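You operate a simulated robot arm through the tools that you are given. There is no shell and no other tool. Be economical: measure what you need, move in short steps, check, and stop when the job is done.

Carry out the task below with a simulated robot arm. There is one attempt and no reset: what you move stays moved.

TASK
Put things in order on the laundry counter. At the end: the clear glass from the laundry counter stands where the pink beaker stood; the brown mortar stands where the blue polishing pad stood; the pink beaker from the laundry counter stands where the brown mortar stood; the blue polishing pad stands on top of the orange book (marked "HILLS"); whatever was shut is shut again. Leave all else as you found it, and nothing knocked over.

It is judged by the outcome, as a careful person would: the job done as asked, and still so three seconds after it is handed in. It fails if anything else is knocked over, pushed out of place, dropped, spilled or broken.

THE ROBOT
A 7-joint arm with a two-finger parallel gripper, fixed in place. Base frame: the origin is at the foot of the arm, x ahead of it, y to its left, z up; the work surface is at about z = 0. Lengths are in mm, angles in rad, forces in N, time in s.
With the tool pointing down near the work surface it reaches from about 220 to 580 mm from the base axis. Its first joint turns from -1.152 to 1.152 rad. Payload 2.5 kg.
Tool frame: the origin (TCP) lies between the finger pads and is the grasp point; the fingertips stand 23 mm ahead of it; z points along the fingers, y is the line along which they close. The gripper opens to 94 mm. The fingers are 38 mm wide and 10 mm thick; the gripper's body (54 by 96 mm) begins 39 mm behind the TCP.
Orientation is that of the tool frame in the base frame, as [roll, pitch, yaw] about the fixed x, y, z axes, in that order (R = Rz(yaw) Ry(pitch) Rx(roll)). With the fingers straight down and closing along the base's y, the tool's x points along the base's -x, its y along +y and its z along -z.

THE INTERFACE
- The arm moves only by the tool servo_tool. Its argument "targets" is one flat list of numbers, 6 for each row, row after row: the shift along the tool's x, y, z in units of 250 mm (1.0 is 250 mm), then the turn, a rotation vector about the tool's x, y, z in units of 90 degrees (1.0 is 90 degrees). In form: [x, y, z, rx, ry, rz, x, y, z, rx, ry, rz, ...]. A call has 1 to 20 rows; each row is the pose to reach, as a shift and turn from the pose commanded when the call began, along the tool's axes at that moment. "hand" is the finger opening in mm, from 0 to 94, set as the call begins (left out, the last holds). A call with a number of a shift or a turn outside -1 to 1 is refused whole. A row lasts 0.2 s, in which the tool goes at most 50 mm and 0.15 rad; a call with a longer step from one row to the next is refused whole, and so is a gripper value outside its range. A pose out of reach is approached as far as the arm can. The call stops where the force on the tool passes 40 N (or 10 N more than at its start, if that is more) or the arm is blocked; 0.2 s more then pass. The fingers move at their own pace (about 108 mm/s each) and stop on an object; they squeeze with about 23 N. The grip force told is the motor's: it shows also when the fingers shut on nothing. Time passes only in rows, and 0.2 s behind the last, so rows that repeat a pose let the fingers close. It gives the time, the measured TCP pose, the force on the tool (base axes), the opening and the grip force at its end, in the units of the frame above (readings bear some noise), and new pictures: "show" is both (left out), scene, wrist or none.
- Cameras (640 x 400 px; columns grow to the right, rows downward): "scene" is fixed at [111.1, -404.5, 540.4]; the picture's right is [0.88, -0.48, 0.00], its down [-0.29, -0.53, -0.79] and it looks along [0.38, 0.69, -0.61] (base axes); focal length 341 px, centre (320, 200). "wrist" rides on the gripper at [-39, 0, -44] in the tool frame; the picture's right is [0.00, -1.00, 0.00], its down [0.97, 0.00, -0.24] and it looks along [0.24, 0.00, 0.97] (tool axes); focal length 218 px, centre (320, 200).
- measure_at(camera, pixels): for up to 12 pixels [column, row] of the newest picture of that camera ("zoom" is the newest enlarged one), the place [x, y, z] in the base frame of the surface seen there, good to about 3 mm. No time passes.
- inspect(camera, box): a new picture of the part [left, top, right, bottom] of that camera's present view, enlarged. No time passes.
- finish_job(): hands the job in; it is judged then, once.

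Work in short steps. Measure before you move; look again where a grasp or a placing could have gone wrong, and mend it. You have 80 turns and 120 pictures in all, those below and enlarged ones among them. Open the gripper and draw the arm clear of the work before you hand the job in, unless the task says otherwise; then end with one line.

The tools are called as a command line: name --argument value ..., lists and objects as JSON in quotes. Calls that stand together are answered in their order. servo_tool: Moves the arm, as the interface text tells. Its arguments: {"type":"object","properties":{"targets":{"type":"array","items":{"type":"number"}},"hand":{"type":"number"},"show":{"type":"string","enum":["both","scene","wrist","none"]}},"required":["targets"]} The other tools are called the same way: measure_at (camera, pixels) gives the place of the surface under pixels of a picture; inspect (camera, box) takes an enlarged picture of a part of a camera's view; finish_job () hands the job in.

At the start:

```text
clock: 0.0
tool_pos: [329.9, 107.8, 272.5]
tcp_rot: [-3.141, 0.001, 3.14]
contact_force: [-0.4, -0.7, 0.2]
width: 94.1
grip_force: 0.0
```

scene: 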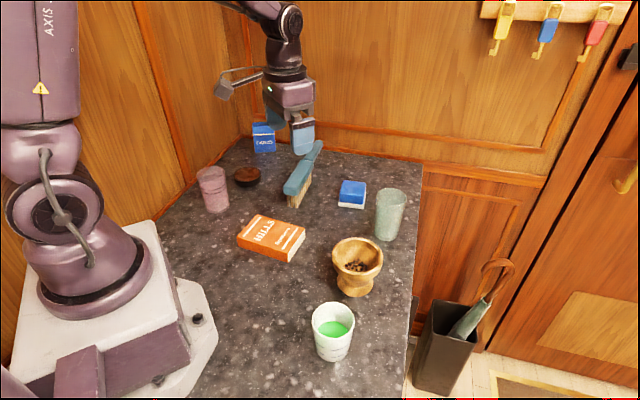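
wrist: 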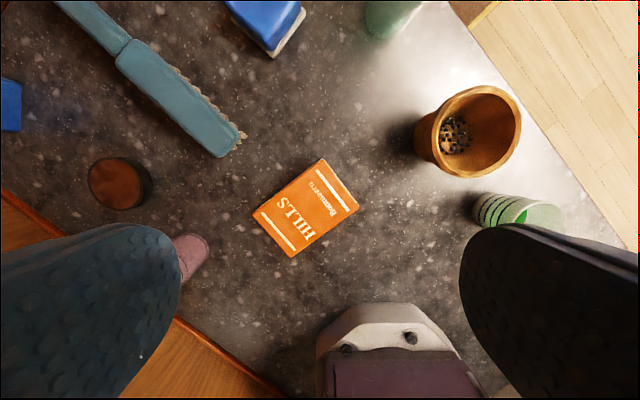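

I see the pink beaker at (212,188), the clear glass at (390,213), the mortar at (357,265), the pad at (352,194) and the book at (271,237). I'll enlarge the picture and measure these.

inspect --camera "scene" --box '[180, 120, 430, 370]'

measure_at --camera "scene" --pixels '[[212, 172], [218, 209], [391, 195], [386, 238], [357, 244], [354, 293], [352, 186], [351, 207], [341, 186], [365, 188], [366, 207], [339, 204]]'

measure_at --camera "scene" --pixels '[[258, 215], [238, 238], [305, 232], [287, 253], [271, 236], [332, 325], [333, 360], [383, 251], [333, 249], [200, 170], [225, 168], [285, 190]]'

```text
1.60 times, centred on (305, 245) of scene
```

zoom: 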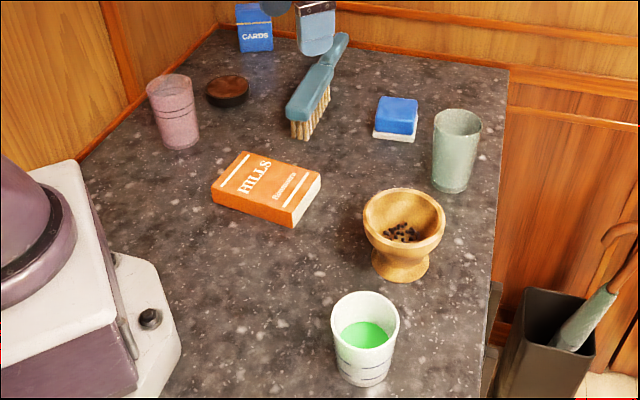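

```text
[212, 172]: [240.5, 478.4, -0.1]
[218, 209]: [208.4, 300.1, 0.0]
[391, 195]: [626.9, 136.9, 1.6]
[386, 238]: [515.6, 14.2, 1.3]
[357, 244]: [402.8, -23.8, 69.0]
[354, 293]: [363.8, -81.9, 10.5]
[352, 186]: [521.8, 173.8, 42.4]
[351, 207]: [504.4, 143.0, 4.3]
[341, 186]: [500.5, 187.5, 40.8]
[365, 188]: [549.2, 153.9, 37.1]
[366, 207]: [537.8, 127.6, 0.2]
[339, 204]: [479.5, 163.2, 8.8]
```

```text
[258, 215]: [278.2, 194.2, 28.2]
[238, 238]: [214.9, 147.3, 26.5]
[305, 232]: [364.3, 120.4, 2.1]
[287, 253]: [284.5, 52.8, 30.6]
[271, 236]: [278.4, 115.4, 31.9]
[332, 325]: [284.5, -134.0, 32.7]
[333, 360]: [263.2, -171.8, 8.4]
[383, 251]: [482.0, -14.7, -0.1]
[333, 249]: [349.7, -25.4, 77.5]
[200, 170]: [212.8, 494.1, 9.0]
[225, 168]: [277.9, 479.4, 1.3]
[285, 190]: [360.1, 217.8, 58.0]
```

The pad is near (515,155) and the mortar near (370,-60). I'll move the wrist over the pad area for a top view.

servo_tool --targets '[-0.15, 0.04, 0, 0, 0, 0, -0.3, 0.08, 0, 0, 0, 0, -0.45, 0.12, 0, 0, 0, 0, -0.6, 0.16, 0, 0, 0, 0, -0.6, 0.16, 0, 0, 0, 0]' --show "both"

```text
clock: 1.2
tool_pos: [480.3, 147.2, 274.2]
tcp_rot: [-3.141, 0.002, 3.139]
contact_force: [-0.2, -0.6, -0.8]
width: 93.8
grip_force: 0.0
```

scene: 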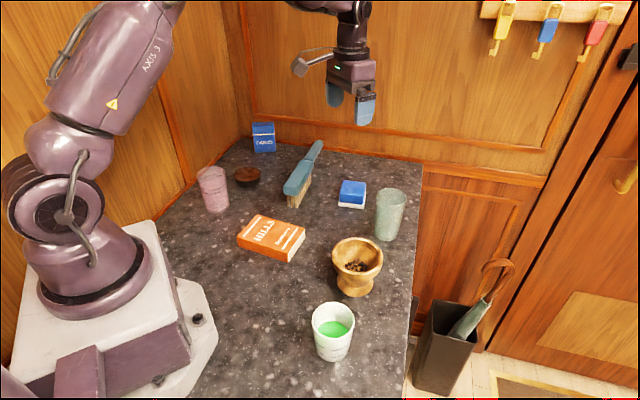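
wrist: 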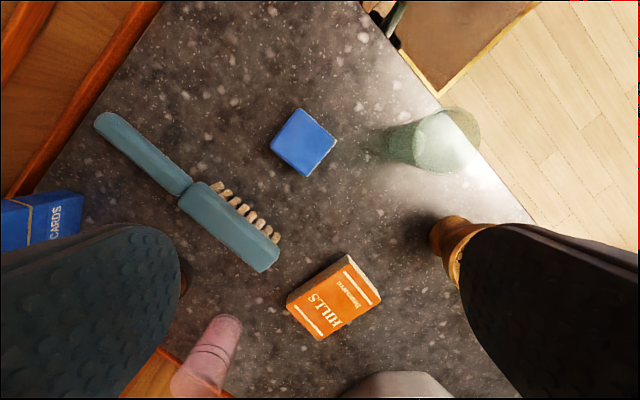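

The pad in the wrist view spans corners (300,108), (271,143), (306,176) and (337,146). I'll measure those, the book corners and the area around the glass.

measure_at --camera "wrist" --pixels '[[300, 110], [274, 142], [305, 172], [334, 145], [303, 140], [348, 255], [290, 300], [318, 337], [377, 295], [335, 296], [390, 150], [255, 270]]'

inspect --camera "wrist" --box '[240, 90, 500, 220]'

```text
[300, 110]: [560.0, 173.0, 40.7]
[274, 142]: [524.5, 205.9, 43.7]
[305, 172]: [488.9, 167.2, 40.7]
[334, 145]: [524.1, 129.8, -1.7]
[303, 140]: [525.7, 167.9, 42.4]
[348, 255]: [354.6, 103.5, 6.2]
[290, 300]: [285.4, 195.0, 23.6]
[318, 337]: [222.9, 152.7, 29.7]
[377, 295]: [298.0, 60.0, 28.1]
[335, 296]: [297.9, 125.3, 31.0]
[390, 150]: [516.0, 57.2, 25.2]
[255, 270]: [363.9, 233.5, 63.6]
```

```text
2.46 times, centred on (370, 155) of wrist
```

zoom: 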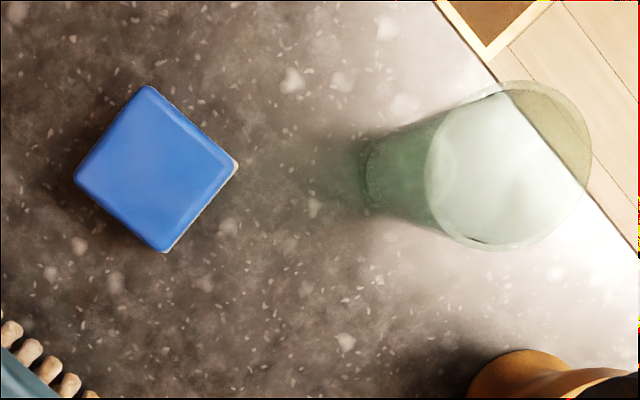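

The pad's centre is about (524,169), it is 42 high, and its edges lie at roughly 47°. The book's centre is about (292,127) with its top at z≈31. I'll turn the tool +42.5° and come down above the pad.

servo_tool --targets '[-0.035, 0.017, 0.122, 0, 0, 0.0944, -0.07, 0.034, 0.244, 0, 0, 0.1888, -0.105, 0.05, 0.366, 0, 0, 0.2832, -0.14, 0.067, 0.488, 0, 0, 0.3776, -0.176, 0.084, 0.61, 0, 0, 0.472, -0.176, 0.084, 0.61, 0, 0, 0.472]'

```text
clock: 2.6
tool_pos: [523.6, 168.6, 120.1]
tcp_rot: [3.138, 0.002, 2.396]
contact_force: [0.1, -1.1, 1.0]
width: 94.1
grip_force: 0.1
```

scene: 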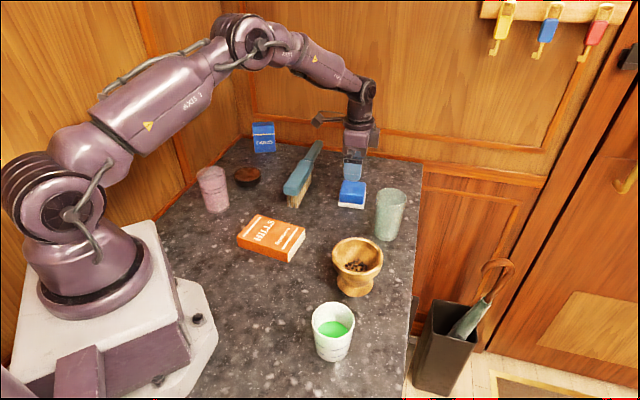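
wrist: 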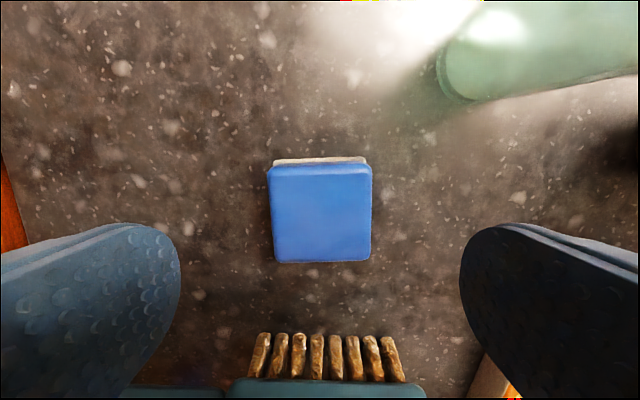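

The pad is centred at (320,212) and squared to the fingers. I'll check how far away the brush is, then descend.

measure_at --camera "wrist" --pixels '[[320, 180], [320, 255], [275, 215], [366, 215], [320, 336], [320, 390], [460, 95]]'

```text
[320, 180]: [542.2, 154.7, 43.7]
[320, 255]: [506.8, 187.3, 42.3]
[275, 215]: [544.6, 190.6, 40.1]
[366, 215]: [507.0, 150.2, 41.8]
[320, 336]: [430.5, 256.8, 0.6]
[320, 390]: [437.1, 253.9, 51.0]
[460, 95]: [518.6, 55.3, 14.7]
```

The centre is confirmed at about (525,170) and the brush is about 120 mm away. I'll descend to z=30 and grip.

servo_tool --targets '[0, 0, 0.12, 0, 0, 0, 0, 0, 0.24, 0, 0, 0, 0, 0, 0.3, 0, 0, 0, 0, 0, 0.36, 0, 0, 0]' --show "none"

servo_tool --targets '[0, 0, 0, 0, 0, 0, 0, 0, 0, 0, 0, 0, 0, 0, 0, 0, 0, 0]' --hand 20 --show "wrist"

```text
clock: 3.6
tool_pos: [524.5, 168.5, 31.1]
tcp_rot: [3.14, 0.003, 2.4]
contact_force: [0.1, -0.2, 0.5]
width: 94.2
grip_force: 0.0
```

```text
clock: 4.4
tool_pos: [525.3, 167.1, 30.0]
tcp_rot: [3.14, 0.002, 2.4]
contact_force: [-0.7, -0.6, 0.5]
width: 65.7
grip_force: 22.8
```

wrist: 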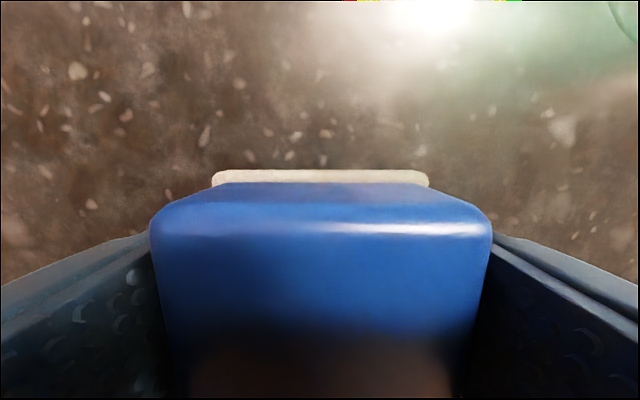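

The pad is gripped (22.8 N). I'll lift it and carry it over to above the book centre, turning it about 9° to match the book.

servo_tool --targets '[0, 0, -0.16, 0, 0, 0, 0, 0, -0.32, 0, 0, 0, 0, 0, -0.48, 0, 0, 0, 0.096, -0.126, -0.48, 0, 0, 0.02, 0.192, -0.252, -0.48, 0, 0, 0.04, 0.288, -0.378, -0.48, 0, 0, 0.06, 0.385, -0.504, -0.48, 0, 0, 0.08, 0.481, -0.63, -0.48, 0, 0, 0.1, 0.577, -0.756, -0.48, 0, 0, 0.105, 0.577, -0.756, -0.48, 0, 0, 0.105]'

```text
clock: 6.6
tool_pos: [288.7, 125.5, 151.0]
tcp_rot: [3.14, 0.001, 2.234]
contact_force: [-0.1, 0.1, -0.9]
width: 65.4
grip_force: 23.1
```

scene: 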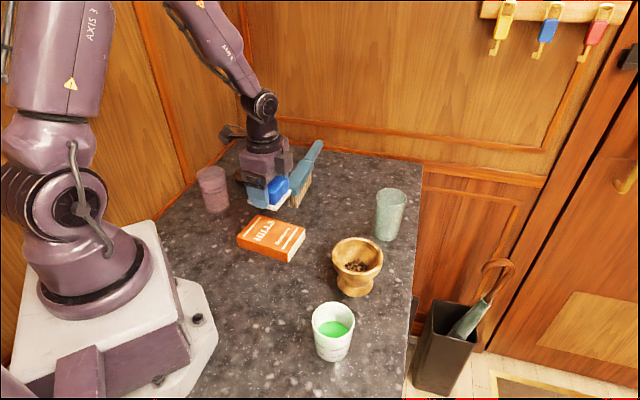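
wrist: 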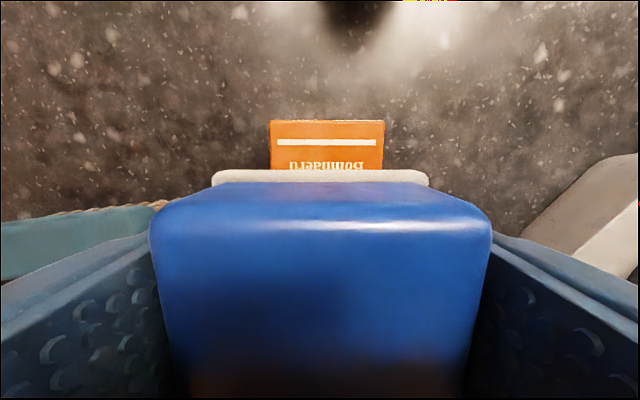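

The pad is in line with the book. I'll check the book's far edge before lowering.

measure_at --camera "wrist" --pixels '[[275, 125], [380, 125], [327, 128], [275, 165], [380, 165]]'

measure_at --camera "scene" --pixels '[[240, 236], [259, 218], [303, 229], [286, 248], [271, 235]]'

```text
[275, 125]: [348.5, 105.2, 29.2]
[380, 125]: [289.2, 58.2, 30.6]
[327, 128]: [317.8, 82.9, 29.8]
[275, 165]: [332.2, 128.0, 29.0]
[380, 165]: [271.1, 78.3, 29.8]
```

```text
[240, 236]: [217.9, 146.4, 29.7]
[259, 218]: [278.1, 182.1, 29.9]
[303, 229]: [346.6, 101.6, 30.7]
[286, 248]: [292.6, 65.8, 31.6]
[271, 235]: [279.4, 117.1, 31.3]
```

The book's centre is about (284,125) with its top at z≈30.5. I'll lower the pad to TCP z≈61.

servo_tool --targets '[0.011, -0.014, 0.12, 0, 0, 0, 0.011, -0.014, 0.24, 0, 0, 0, 0.011, -0.014, 0.32, 0, 0, 0, 0.011, -0.014, 0.35, 0, 0, 0, 0.011, -0.014, 0.358, 0, 0, 0, 0.011, -0.014, 0.358, 0, 0, 0]'

```text
clock: 8.0
tool_pos: [287.3, 126.4, 60.3]
tcp_rot: [3.141, -0.001, 2.234]
contact_force: [-0.1, 0.5, -0.4]
width: 65.7
grip_force: 23.2
```

scene: 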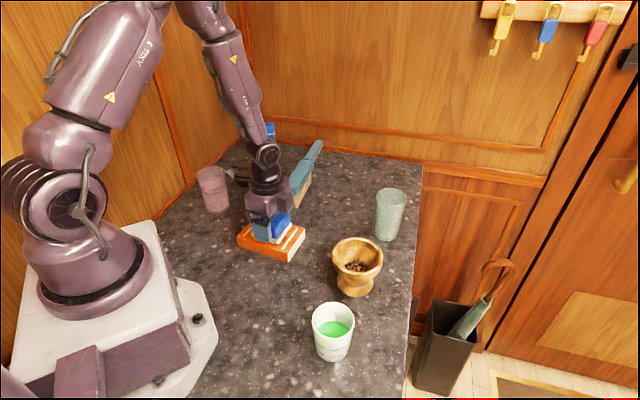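
wrist: 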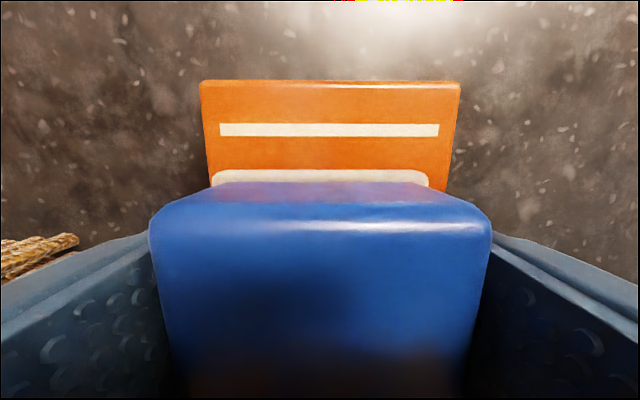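

There is no contact force yet, so I'll ease down 1.5 mm.

servo_tool --targets '[0, 0, 0.003, 0, 0, 0, 0, 0, 0.006, 0, 0, 0]' --show "none"

```text
clock: 8.6
tool_pos: [285.9, 126.1, 58.9]
tcp_rot: [3.138, 0.001, 2.234]
contact_force: [-3.8, -1.5, 23.7]
width: 65.6
grip_force: 23.0
```

Contact is at 23.7 N. I'll open the fingers, then rise.

servo_tool --targets '[0, 0, -0.003, 0, 0, 0, 0, 0, -0.003, 0, 0, 0]' --hand 90 --show "none"

servo_tool --targets '[0, 0, -0.1, 0, 0, 0, 0, 0, -0.25, 0, 0, 0, 0, 0, -0.4, 0, 0, 0, 0, 0, -0.55, 0, 0, 0, 0, 0, -0.7, 0, 0, 0]'

```text
clock: 9.2
tool_pos: [285.7, 126.9, 60.4]
tcp_rot: [3.14, 0.002, 2.234]
contact_force: [0.3, -0.1, -0.2]
width: 90.2
grip_force: 0.1
```

```text
clock: 10.4
tool_pos: [290.3, 128.8, 233.5]
tcp_rot: [3.141, 0.003, 2.234]
contact_force: [-0.5, -0.5, 0.8]
width: 90.4
grip_force: 0.1
```

scene: 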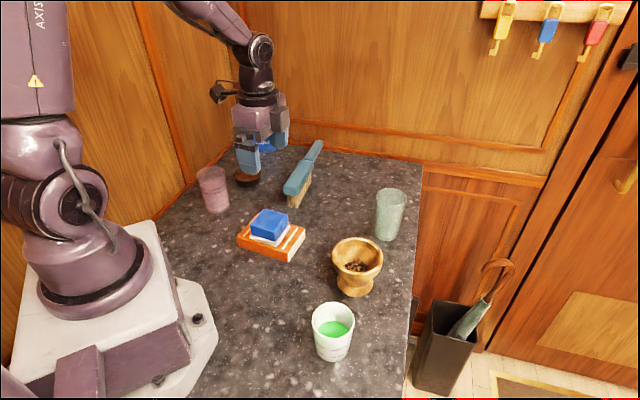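
wrist: 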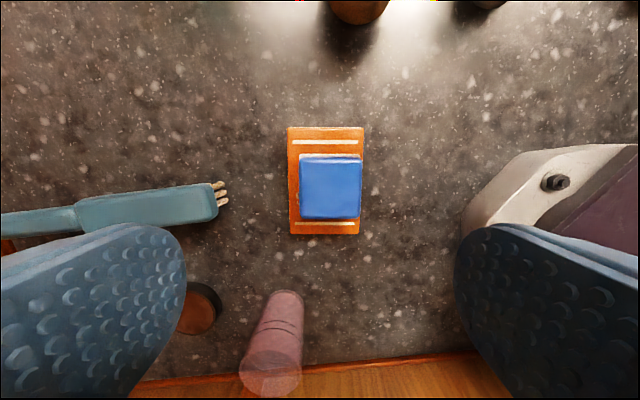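

The pad sits on the book. Next I'll go above the mortar and turn the tool back to the plain orientation for a top view.

servo_tool --targets '[-0.106, -0.038, -0.08, 0, 0, -0.0824, -0.212, -0.076, -0.08, 0, 0, -0.1648, -0.318, -0.114, -0.08, 0, 0, -0.2472, -0.424, -0.152, -0.08, 0, 0, -0.3296, -0.53, -0.19, -0.08, 0, 0, -0.412, -0.636, -0.228, -0.08, 0, 0, -0.4944, -0.742, -0.265, -0.08, 0, 0, -0.577, -0.742, -0.265, -0.08, 0, 0, -0.577]' --hand 94

```text
clock: 12.2
tool_pos: [349.7, -60.4, 255.4]
tcp_rot: [-3.141, 0.002, -3.141]
contact_force: [0.2, 0.1, -0.2]
width: 93.9
grip_force: 0.0
```

scene: 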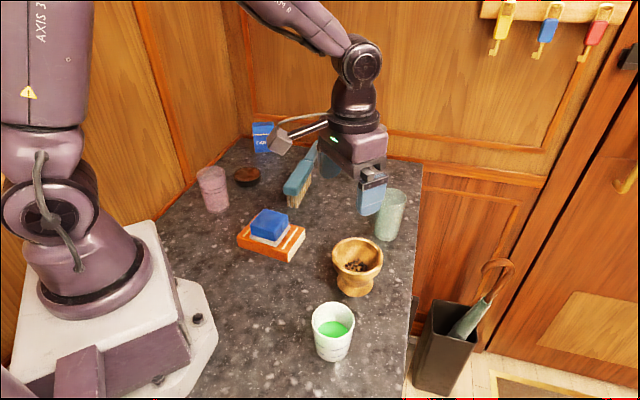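
wrist: 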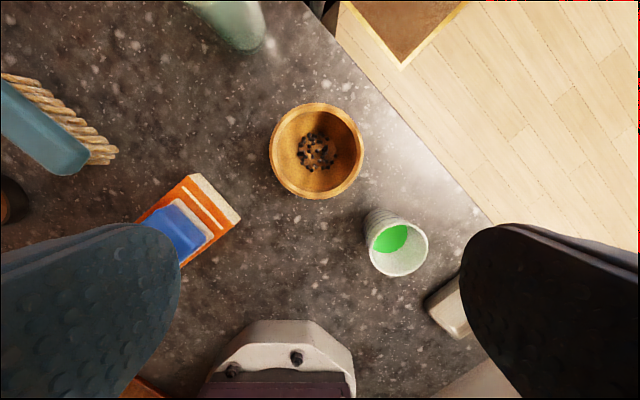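

The mortar's rim spans about columns 270–363 and rows 103–198. I'll measure it in an enlarged view.

inspect --camera "wrist" --box '[236, 100, 396, 200]'

inspect --camera "scene" --box '[300, 225, 412, 305]'

measure_at --camera "wrist" --pixels '[[272, 152], [361, 152], [316, 106], [316, 195], [316, 150], [300, 190], [335, 185], [400, 230], [340, 120], [283, 122], [284, 182], [350, 182]]'

measure_at --camera "scene" --pixels '[[334, 250], [336, 262], [340, 272], [345, 280], [357, 276], [357, 285], [357, 268], [381, 250], [377, 266], [357, 294], [340, 292], [371, 290]]'

```text
4.00 times, centred on (316, 150) of wrist
```

zoom: 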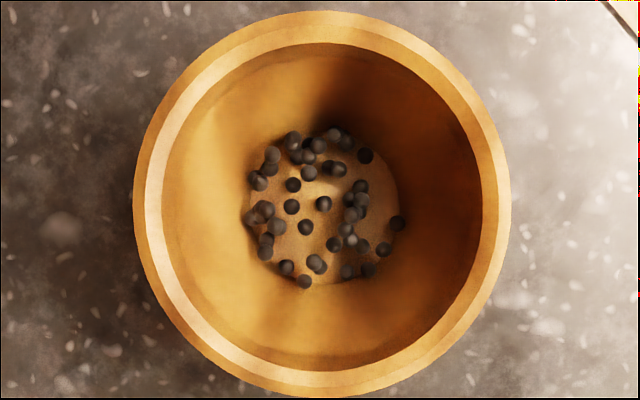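

```text
5.00 times, centred on (356, 265) of scene
```

zoom: 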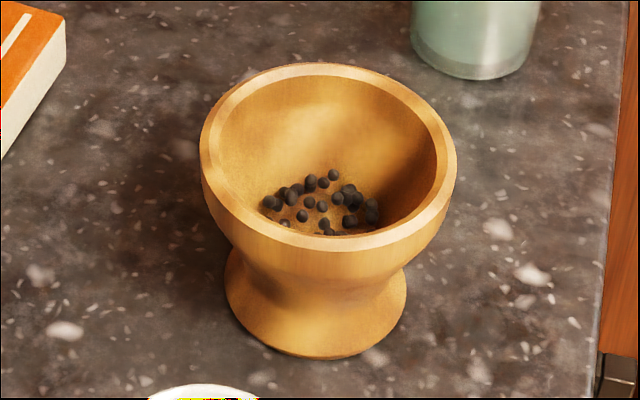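

```text
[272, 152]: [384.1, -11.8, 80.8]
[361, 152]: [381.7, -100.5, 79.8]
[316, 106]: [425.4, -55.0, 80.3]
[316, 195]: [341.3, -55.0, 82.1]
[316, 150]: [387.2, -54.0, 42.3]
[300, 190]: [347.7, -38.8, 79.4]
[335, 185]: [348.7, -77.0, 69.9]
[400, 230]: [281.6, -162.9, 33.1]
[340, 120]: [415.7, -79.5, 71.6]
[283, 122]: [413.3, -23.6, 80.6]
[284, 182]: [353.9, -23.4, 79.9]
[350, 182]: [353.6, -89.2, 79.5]
```

```text
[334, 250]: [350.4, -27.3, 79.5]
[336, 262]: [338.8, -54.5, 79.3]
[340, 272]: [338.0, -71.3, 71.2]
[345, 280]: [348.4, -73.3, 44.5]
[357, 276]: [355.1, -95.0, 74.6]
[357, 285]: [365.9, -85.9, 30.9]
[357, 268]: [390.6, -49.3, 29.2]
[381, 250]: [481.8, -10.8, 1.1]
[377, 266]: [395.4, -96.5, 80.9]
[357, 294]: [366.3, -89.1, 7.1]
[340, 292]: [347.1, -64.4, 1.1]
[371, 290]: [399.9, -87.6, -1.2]
```

The mortar's rim is about 92 mm across, centred at (383.5,-56.3), with its top at z≈80. That nearly fills the 94 mm opening. I'll grip a slightly shorter chord with the TCP about 30 mm toward the base from the centre. First I'll come down above the rim and check clearances.

servo_tool --targets '[-0.015, 0.016, 0.15, 0, 0, 0, -0.015, 0.016, 0.3, 0, 0, 0, -0.015, 0.016, 0.42, 0, 0, 0, -0.015, 0.016, 0.52, 0, 0, 0, -0.015, 0.016, 0.52, 0, 0, 0]' --hand 94

```text
clock: 13.4
tool_pos: [353.6, -55.5, 125.0]
tcp_rot: [3.141, 0.002, 3.141]
contact_force: [0.3, 0.3, -0.6]
width: 94.2
grip_force: 0.1
```

scene: 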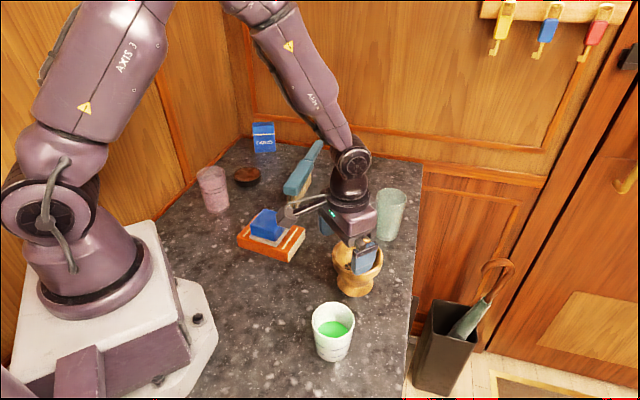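
wrist: 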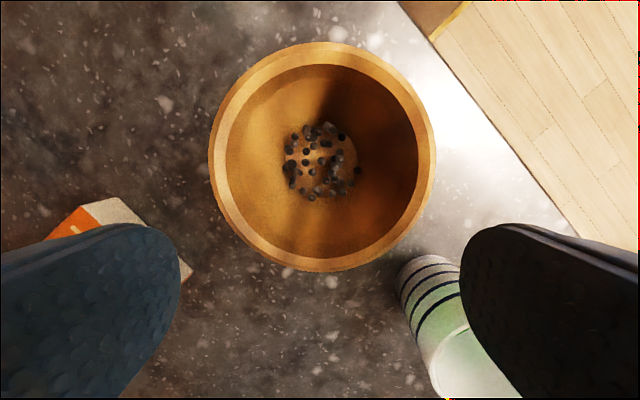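

The rim spans columns 208–436, so the diameter is ≈92 and the centre is 0.8 mm right of the tool's centre line. A bracket sticks out from the gripper near (288,210) in the scene view, so I'll check its height before descending beside the pad.

measure_at --camera "scene" --pixels '[[289, 211], [287, 218], [300, 213], [325, 201], [295, 204], [318, 205], [362, 270], [265, 212]]'

inspect --camera "scene" --box '[250, 180, 410, 305]'

```text
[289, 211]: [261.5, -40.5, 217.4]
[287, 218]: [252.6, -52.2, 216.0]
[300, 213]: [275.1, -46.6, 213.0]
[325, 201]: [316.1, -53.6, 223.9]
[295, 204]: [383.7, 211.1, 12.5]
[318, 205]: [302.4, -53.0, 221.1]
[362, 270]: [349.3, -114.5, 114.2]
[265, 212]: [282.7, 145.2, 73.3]
```

```text
3.20 times, centred on (330, 242) of scene
```

zoom: 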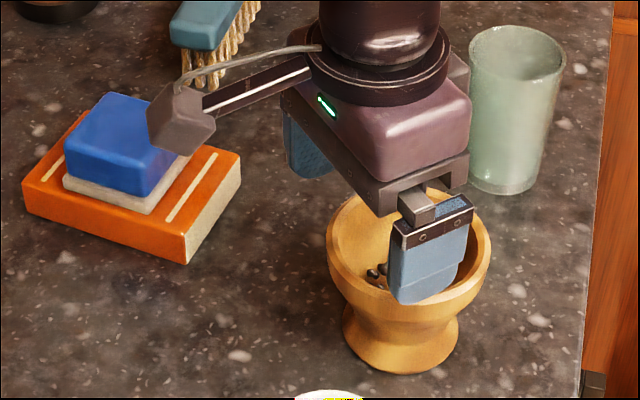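

The bracket is high, about 90 mm above the TCP, so it's clear. I'll descend slowly around the chord to z≈62.

servo_tool --targets '[0, -0.003, 0.04, 0, 0, 0, 0, -0.003, 0.08, 0, 0, 0, 0, -0.003, 0.11, 0, 0, 0, 0, -0.003, 0.14, 0, 0, 0, 0, -0.003, 0.17, 0, 0, 0, 0, -0.003, 0.2, 0, 0, 0, 0, -0.003, 0.23, 0, 0, 0, 0, -0.003, 0.25, 0, 0, 0]'

```text
clock: 15.2
tool_pos: [351.4, -57.8, 63.6]
tcp_rot: [3.141, 0.001, 3.14]
contact_force: [0.1, -0.6, 0.6]
width: 94.1
grip_force: 0.0
```

scene: 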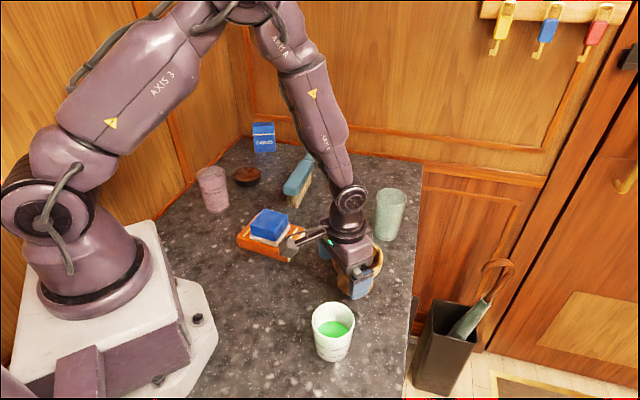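
wrist: 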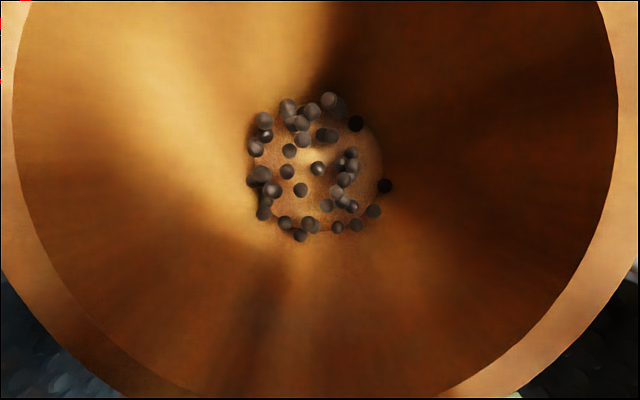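

The fingers are around the rim with no contact force. I'll close on the chord.

servo_tool --targets '[0, 0, 0, 0, 0, 0, 0, 0, 0, 0, 0, 0, 0, 0, 0, 0, 0, 0]' --hand 80

```text
clock: 16.0
tool_pos: [350.9, -56.2, 64.1]
tcp_rot: [-3.14, 0.003, 3.139]
contact_force: [-1.3, 0.4, -0.2]
width: 82.8
grip_force: 23.6
```

scene: 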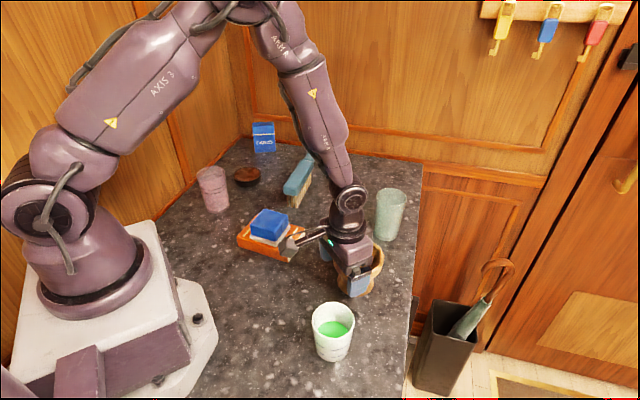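
wrist: 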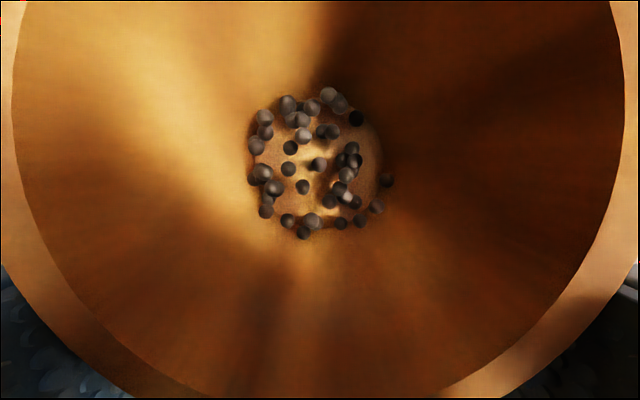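

It closed at 82.8 mm, which is a shorter chord than planned, so there's room to grip nearer the centre. I'll open, move 8 mm outward and close again.

servo_tool --targets '[0, 0, 0, 0, 0, 0, 0, 0, 0, 0, 0, 0, -0.016, 0, 0, 0, 0, 0, -0.032, 0, 0, 0, 0, 0, -0.032, 0, 0, 0, 0, 0]' --hand 94 --show "wrist"

servo_tool --targets '[0, 0, 0, 0, 0, 0, 0, 0, 0, 0, 0, 0, 0, 0, 0, 0, 0, 0]' --hand 80 --show "wrist"

```text
clock: 17.2
tool_pos: [360.0, -57.0, 62.9]
tcp_rot: [-3.14, 0.002, 3.139]
contact_force: [-0.3, -0.3, -0.1]
width: 94.2
grip_force: 0.1
```

wrist: 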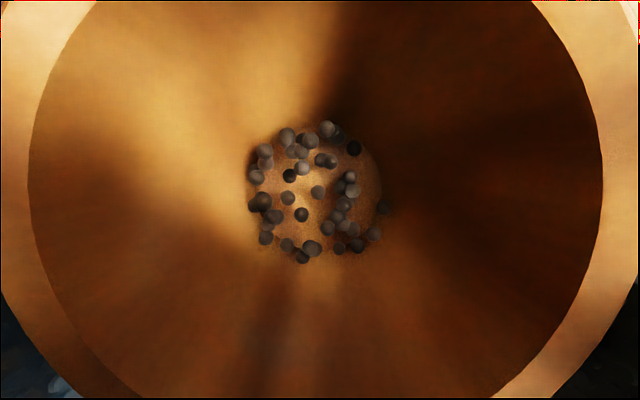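

```text
clock: 18.0
tool_pos: [360.2, -57.0, 62.3]
tcp_rot: [-3.14, 0.003, 3.141]
contact_force: [-1.5, 1.8, 2.5]
width: 90.2
grip_force: 23.2
```

wrist: 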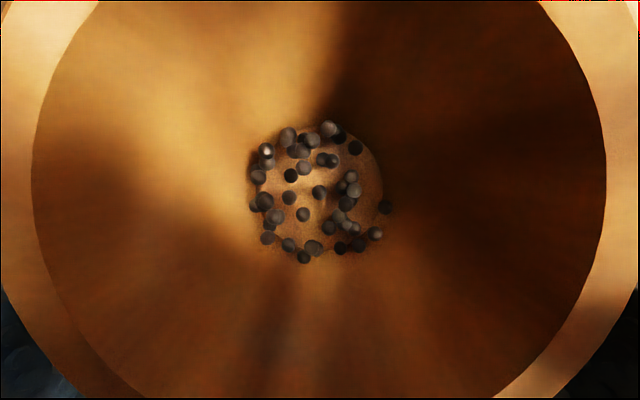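

It now grips at 90.2 mm, nearly a full diameter. I'll lift 20 mm as a test.

servo_tool --targets '[0, 0, -0.02, 0, 0, 0, 0, 0, -0.05, 0, 0, 0, 0, 0, -0.08, 0, 0, 0, 0, 0, -0.08, 0, 0, 0]'

```text
clock: 19.0
tool_pos: [359.3, -55.4, 82.1]
tcp_rot: [-3.141, 0.002, 3.141]
contact_force: [-0.1, -0.5, -1.9]
width: 90.1
grip_force: 23.4
```

scene: 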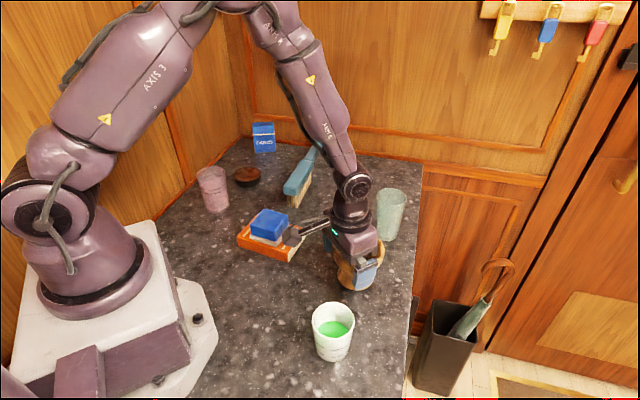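
wrist: 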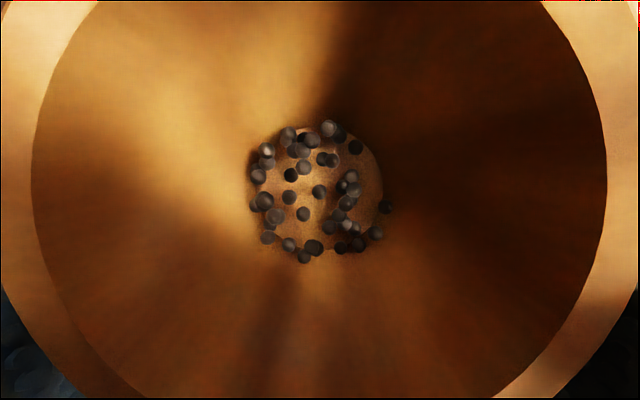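

It's lifted and hanging level. I'll raise it above the other objects and carry it, by way of the book side, to above the pad's old place.

servo_tool --targets '[0, 0, -0.108, 0, 0, 0, 0, 0, -0.216, 0, 0, 0, 0, 0, -0.324, 0, 0, 0, 0, 0, -0.432, 0, 0, 0, -0.027, 0.125, -0.432, 0, 0, 0, -0.053, 0.25, -0.432, 0, 0, 0, -0.08, 0.375, -0.432, 0, 0, 0, -0.107, 0.5, -0.432, 0, 0, 0, -0.133, 0.625, -0.432, 0, 0, 0, -0.16, 0.75, -0.432, 0, 0, 0, -0.26, 0.788, -0.432, 0, 0, 0, -0.36, 0.826, -0.432, 0, 0, 0, -0.46, 0.864, -0.432, 0, 0, 0, -0.566, 0.903, -0.432, 0, 0, 0, -0.566, 0.903, -0.432, 0, 0, 0]'

```text
clock: 22.2
tool_pos: [502.4, 167.1, 189.9]
tcp_rot: [-3.141, 0.002, 3.14]
contact_force: [-0.9, -0.1, -2.6]
width: 89.8
grip_force: 22.9
```

scene: 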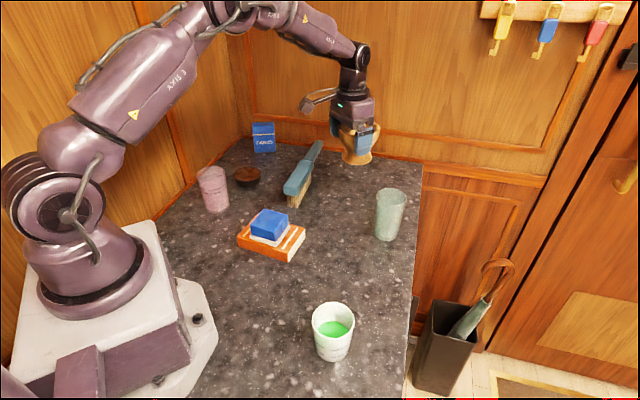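
wrist: 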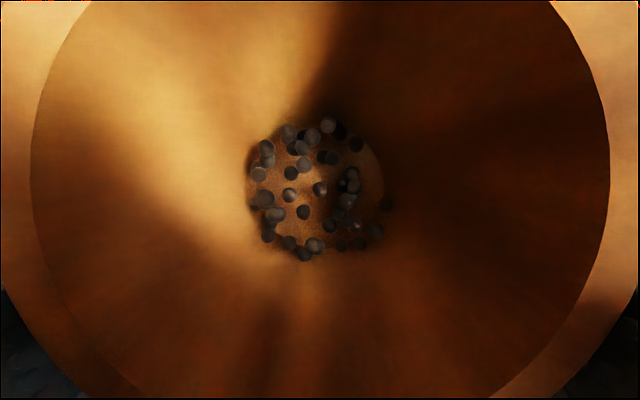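

Above the place. I'll lower to just above the counter.

servo_tool --targets '[0, 0, 0.12, 0, 0, 0, 0, 0, 0.24, 0, 0, 0, 0, 0, 0.36, 0, 0, 0, 0, 0, 0.44, 0, 0, 0, 0, 0, 0.48, 0, 0, 0, 0, 0, 0.5, 0, 0, 0, 0, 0, 0.5, 0, 0, 0]' --show "scene"

servo_tool --targets '[0, 0, 0.004, 0, 0, 0, 0, 0, 0.008, 0, 0, 0, 0, 0, 0.01, 0, 0, 0]' --show "none"

```text
clock: 23.8
tool_pos: [502.4, 168.5, 66.5]
tcp_rot: [-3.141, 0.001, 3.139]
contact_force: [0.3, 0.2, -3.0]
width: 89.3
grip_force: 22.7
```

scene: 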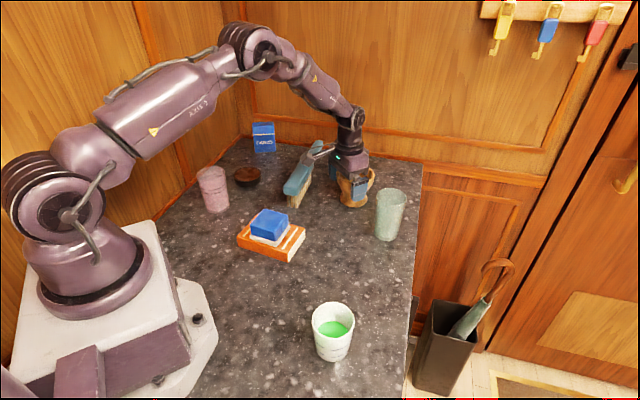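

```text
clock: 24.6
tool_pos: [501.3, 168.1, 62.8]
tcp_rot: [-3.141, 0.002, 3.138]
contact_force: [0.0, -0.6, -2.5]
width: 89.2
grip_force: 23.0
```

Not touching yet, so I'll ease down further.

servo_tool --targets '[0, 0, 0.004, 0, 0, 0, 0, 0, 0.008, 0, 0, 0]' --show "none"

```text
clock: 25.2
tool_pos: [502.9, 169.0, 61.9]
tcp_rot: [3.14, 0.004, 3.141]
contact_force: [-5.3, -0.2, 10.4]
width: 88.9
grip_force: 22.4
```

Contact at 10 N. I'll open and rise straight up.

servo_tool --targets '[0, 0, 0, 0, 0, 0, 0, 0, 0, 0, 0, 0]' --hand 94 --show "none"

servo_tool --targets '[0.02, 0, -0.04, 0, 0, 0, 0.02, 0, -0.12, 0, 0, 0, 0.02, 0, -0.24, 0, 0, 0, 0.02, 0, -0.4, 0, 0, 0, 0.02, 0, -0.56, 0, 0, 0, 0.02, 0, -0.7, 0, 0, 0, 0.02, 0, -0.7, 0, 0, 0]'

```text
clock: 25.8
tool_pos: [502.6, 169.0, 61.2]
tcp_rot: [3.141, 0.002, 3.14]
contact_force: [-0.3, -0.8, 0.6]
width: 93.8
grip_force: 0.0
```

```text
clock: 27.4
tool_pos: [496.8, 168.3, 235.5]
tcp_rot: [-3.14, 0.001, 3.14]
contact_force: [0.0, -0.2, 0.2]
width: 94.1
grip_force: 0.1
```

scene: 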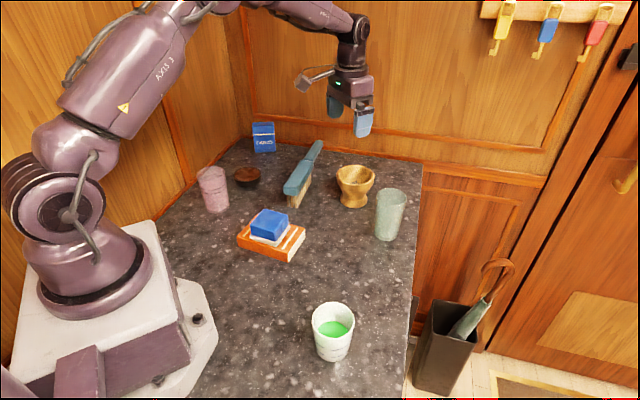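
wrist: 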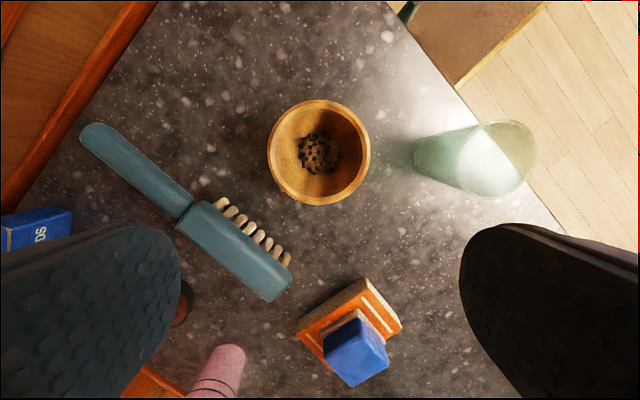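

The mortar stands upright at about (528,169). Next is the pink beaker at about (208,303). I'll measure the wall close by first.

measure_at --camera "scene" --pixels '[[190, 190], [180, 205], [210, 170], [165, 222], [185, 150], [218, 211], [240, 140], [247, 176], [247, 187], [236, 178], [260, 183]]'

inspect --camera "scene" --box '[160, 130, 280, 230]'

```text
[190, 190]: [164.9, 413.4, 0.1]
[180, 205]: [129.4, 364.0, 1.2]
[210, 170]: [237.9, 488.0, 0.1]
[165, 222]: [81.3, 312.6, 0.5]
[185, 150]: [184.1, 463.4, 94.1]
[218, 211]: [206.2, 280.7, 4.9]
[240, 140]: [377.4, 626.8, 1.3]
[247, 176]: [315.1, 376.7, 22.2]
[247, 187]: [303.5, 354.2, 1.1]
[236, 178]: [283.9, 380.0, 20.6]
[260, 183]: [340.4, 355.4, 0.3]
```

```text
4.00 times, centred on (220, 180) of scene
```

zoom: 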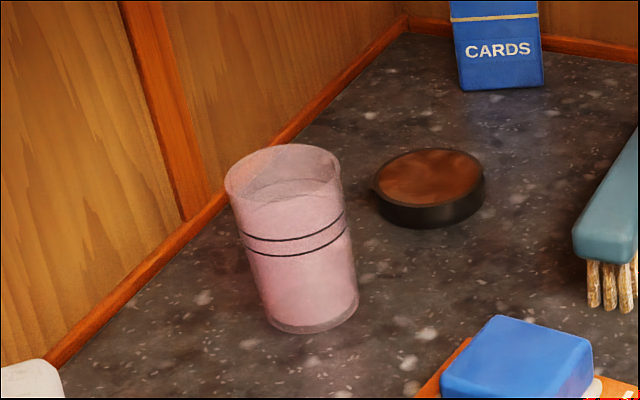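

The beaker stands about 99 mm from the wall, which is enough room to close across the radial direction. It may hold liquid, so I'll keep it level. I'll move above it in two moves, turning the tool -55°.

servo_tool --targets '[0.142, 0.067, 0, 0, 0, -0.075, 0.284, 0.134, 0, 0, 0, -0.15, 0.426, 0.201, 0, 0, 0, -0.225, 0.568, 0.268, 0, 0, 0, -0.3]' --hand 88 --show "none"

servo_tool --targets '[0.099, 0.128, 0, 0, 0, -0.079, 0.198, 0.256, 0, 0, 0, -0.158, 0.296, 0.383, 0, 0, 0, -0.237, 0.395, 0.511, 0, 0, 0, -0.317, 0.395, 0.511, 0, 0, 0, -0.317]'

```text
clock: 28.4
tool_pos: [353.1, 234.7, 237.3]
tcp_rot: [-3.139, 0.004, -2.668]
contact_force: [-0.2, -1.2, 0.2]
width: 88.3
grip_force: 0.1
```

```text
clock: 29.6
tool_pos: [209.0, 305.2, 236.7]
tcp_rot: [-3.139, 0.001, -2.17]
contact_force: [-0.3, 0.4, -0.6]
width: 88.2
grip_force: 0.0
```

scene: 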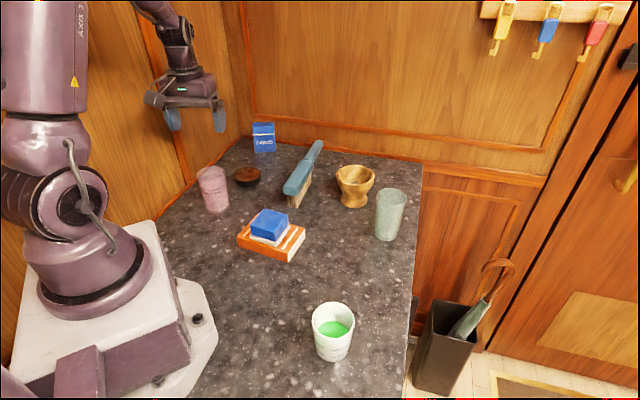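
wrist: 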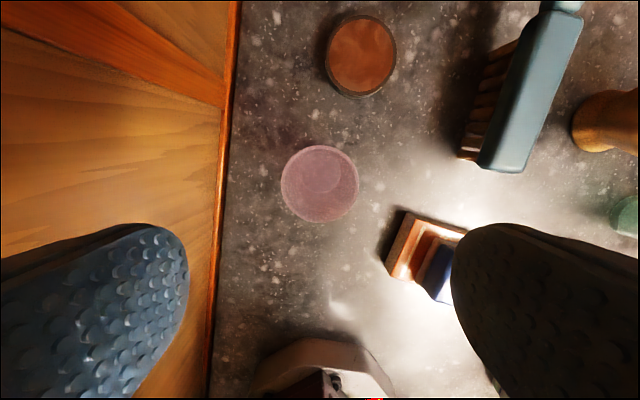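

The beaker's rim spans cols 281–359 and rows 145–223, slightly outward of the TCP. I'll enlarge it for detail.

inspect --camera "wrist" --box '[260, 130, 388, 230]'

measure_at --camera "wrist" --pixels '[[283, 184], [357, 184], [320, 147], [320, 221], [320, 184], [220, 184], [225, 120], [300, 184]]'

```text
4.00 times, centred on (324, 180) of wrist
```

zoom: 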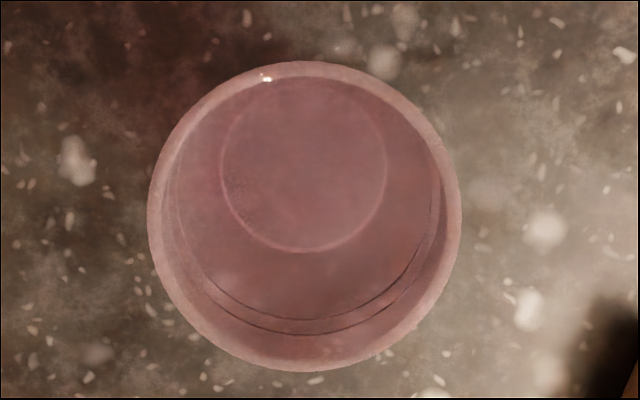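

```text
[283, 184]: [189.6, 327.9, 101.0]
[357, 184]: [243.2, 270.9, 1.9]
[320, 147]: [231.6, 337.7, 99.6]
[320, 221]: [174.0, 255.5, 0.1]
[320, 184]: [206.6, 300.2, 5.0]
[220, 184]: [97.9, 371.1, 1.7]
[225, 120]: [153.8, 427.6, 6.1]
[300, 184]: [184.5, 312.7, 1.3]
```

The beaker looks empty, its rim is at z≈100 and ≈65 across, and its centre is 7 mm outward of the TCP. I'll shift and descend to z=70, which keeps the gripper body above the rim.

servo_tool --targets '[-0.029, 0, 0.1, 0, 0, 0, -0.029, 0, 0.22, 0, 0, 0, -0.029, 0, 0.34, 0, 0, 0, -0.029, 0, 0.46, 0, 0, 0, -0.029, 0, 0.56, 0, 0, 0, -0.029, 0, 0.63, 0, 0, 0, -0.029, 0, 0.667, 0, 0, 0]'

```text
clock: 31.2
tool_pos: [212.9, 309.0, 68.7]
tcp_rot: [-3.139, 0.002, -2.174]
contact_force: [0.2, -0.4, 0.5]
width: 87.9
grip_force: 0.0
```

scene: 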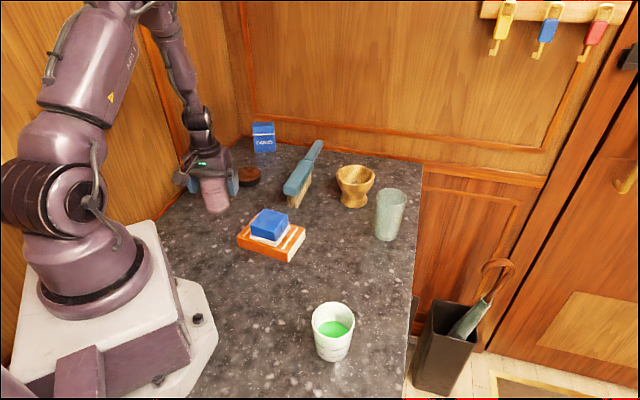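
wrist: 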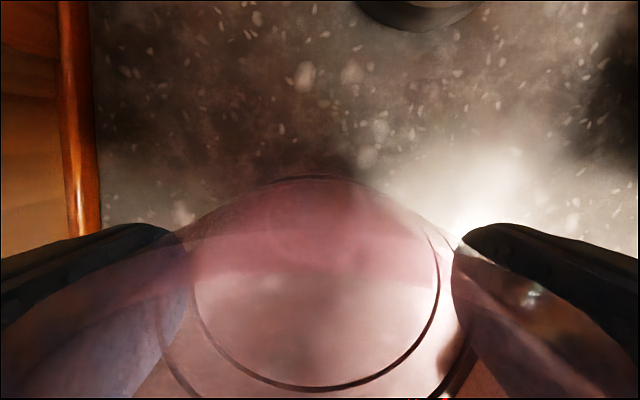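

The fingers straddle the beaker. I'll close and test-lift.

servo_tool --targets '[0, 0, 0, 0, 0, 0, 0, 0, 0, 0, 0, 0, 0, 0, 0, 0, 0, 0]' --hand 45 --show "none"

servo_tool --targets '[0, 0, -0.04, 0, 0, 0, 0, 0, -0.08, 0, 0, 0, 0, 0, -0.12, 0, 0, 0, 0, 0, -0.12, 0, 0, 0]'

```text
clock: 32.0
tool_pos: [212.6, 310.2, 67.8]
tcp_rot: [-3.141, 0.001, -2.174]
contact_force: [0.3, -0.3, -0.4]
width: 64.4
grip_force: 23.0
```

```text
clock: 33.0
tool_pos: [212.8, 310.3, 98.8]
tcp_rot: [3.141, 0.002, -2.172]
contact_force: [-0.5, 0.3, 0.0]
width: 64.4
grip_force: 23.2
```

scene: 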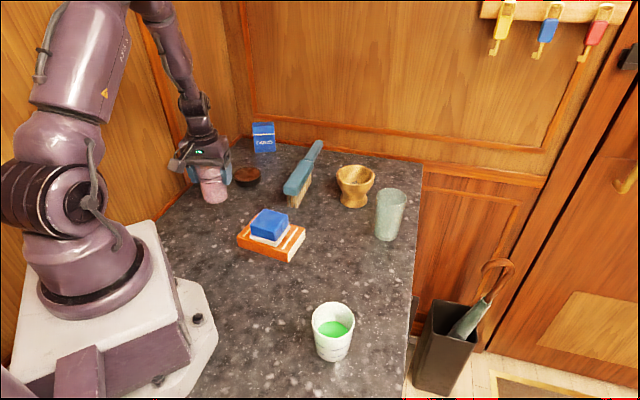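
wrist: 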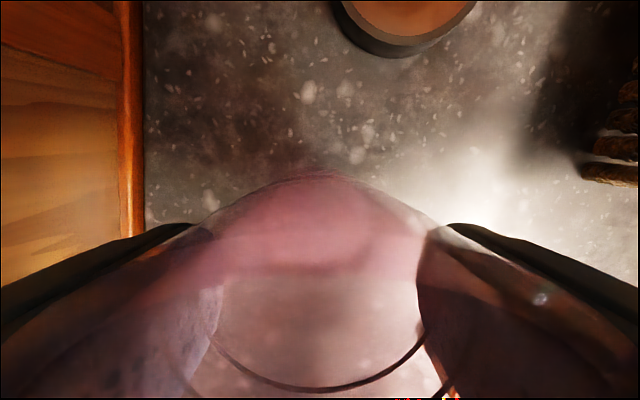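

The beaker is held level. I'll raise it and carry it halfway toward the mortar's old place, turning the tool back as it goes.

servo_tool --targets '[0, 0, -0.122, 0, 0, 0, 0, 0, -0.244, 0, 0, 0, 0, 0, -0.365, 0, 0, 0, 0.0586, -0.0993, -0.365, 0, 0, 0.044, 0.117, -0.199, -0.365, 0, 0, 0.088, 0.176, -0.298, -0.365, 0, 0, 0.132, 0.234, -0.397, -0.365, 0, 0, 0.176, 0.293, -0.496, -0.365, 0, 0, 0.221, 0.351, -0.596, -0.365, 0, 0, 0.265, 0.41, -0.695, -0.365, 0, 0, 0.309]' --show "scene"

```text
clock: 35.2
tool_pos: [297.1, 127.2, 190.7]
tcp_rot: [3.141, 0.002, -2.661]
contact_force: [0.8, 0.7, -0.6]
width: 64.5
grip_force: 23.3
```

scene: 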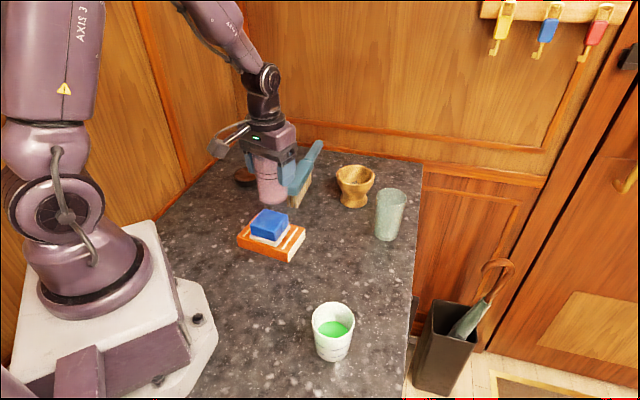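

Halfway. I'll continue to above the mortar's old place at (383.5,-56.5).

servo_tool --targets '[0.005, -0.116, 0, 0, 0, 0.044, 0.01, -0.232, 0, 0, 0, 0.088, 0.015, -0.348, 0, 0, 0, 0.132, 0.02, -0.463, 0, 0, 0, 0.176, 0.026, -0.579, 0, 0, 0, 0.22, 0.031, -0.695, 0, 0, 0, 0.264, 0.036, -0.811, 0, 0, 0, 0.308, 0.036, -0.811, 0, 0, 0, 0.308]'

```text
clock: 37.0
tool_pos: [384.3, -55.5, 190.0]
tcp_rot: [3.141, 0.002, 3.139]
contact_force: [-0.6, -0.4, 0.0]
width: 64.4
grip_force: 23.2
```

scene: 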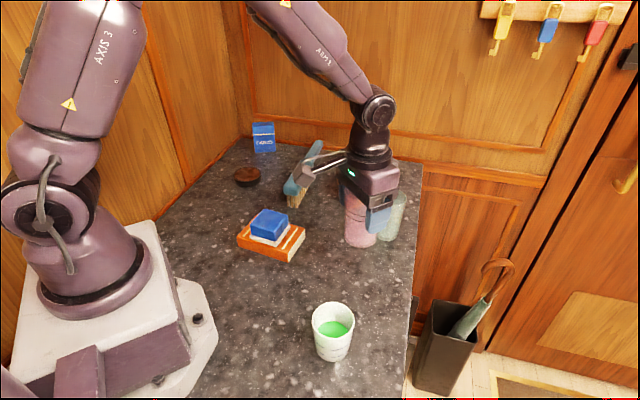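
wrist: 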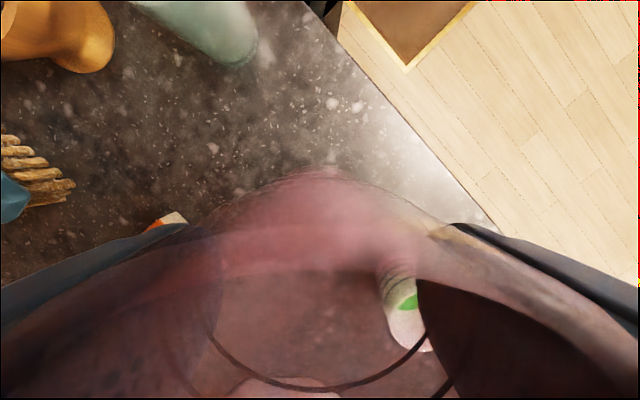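

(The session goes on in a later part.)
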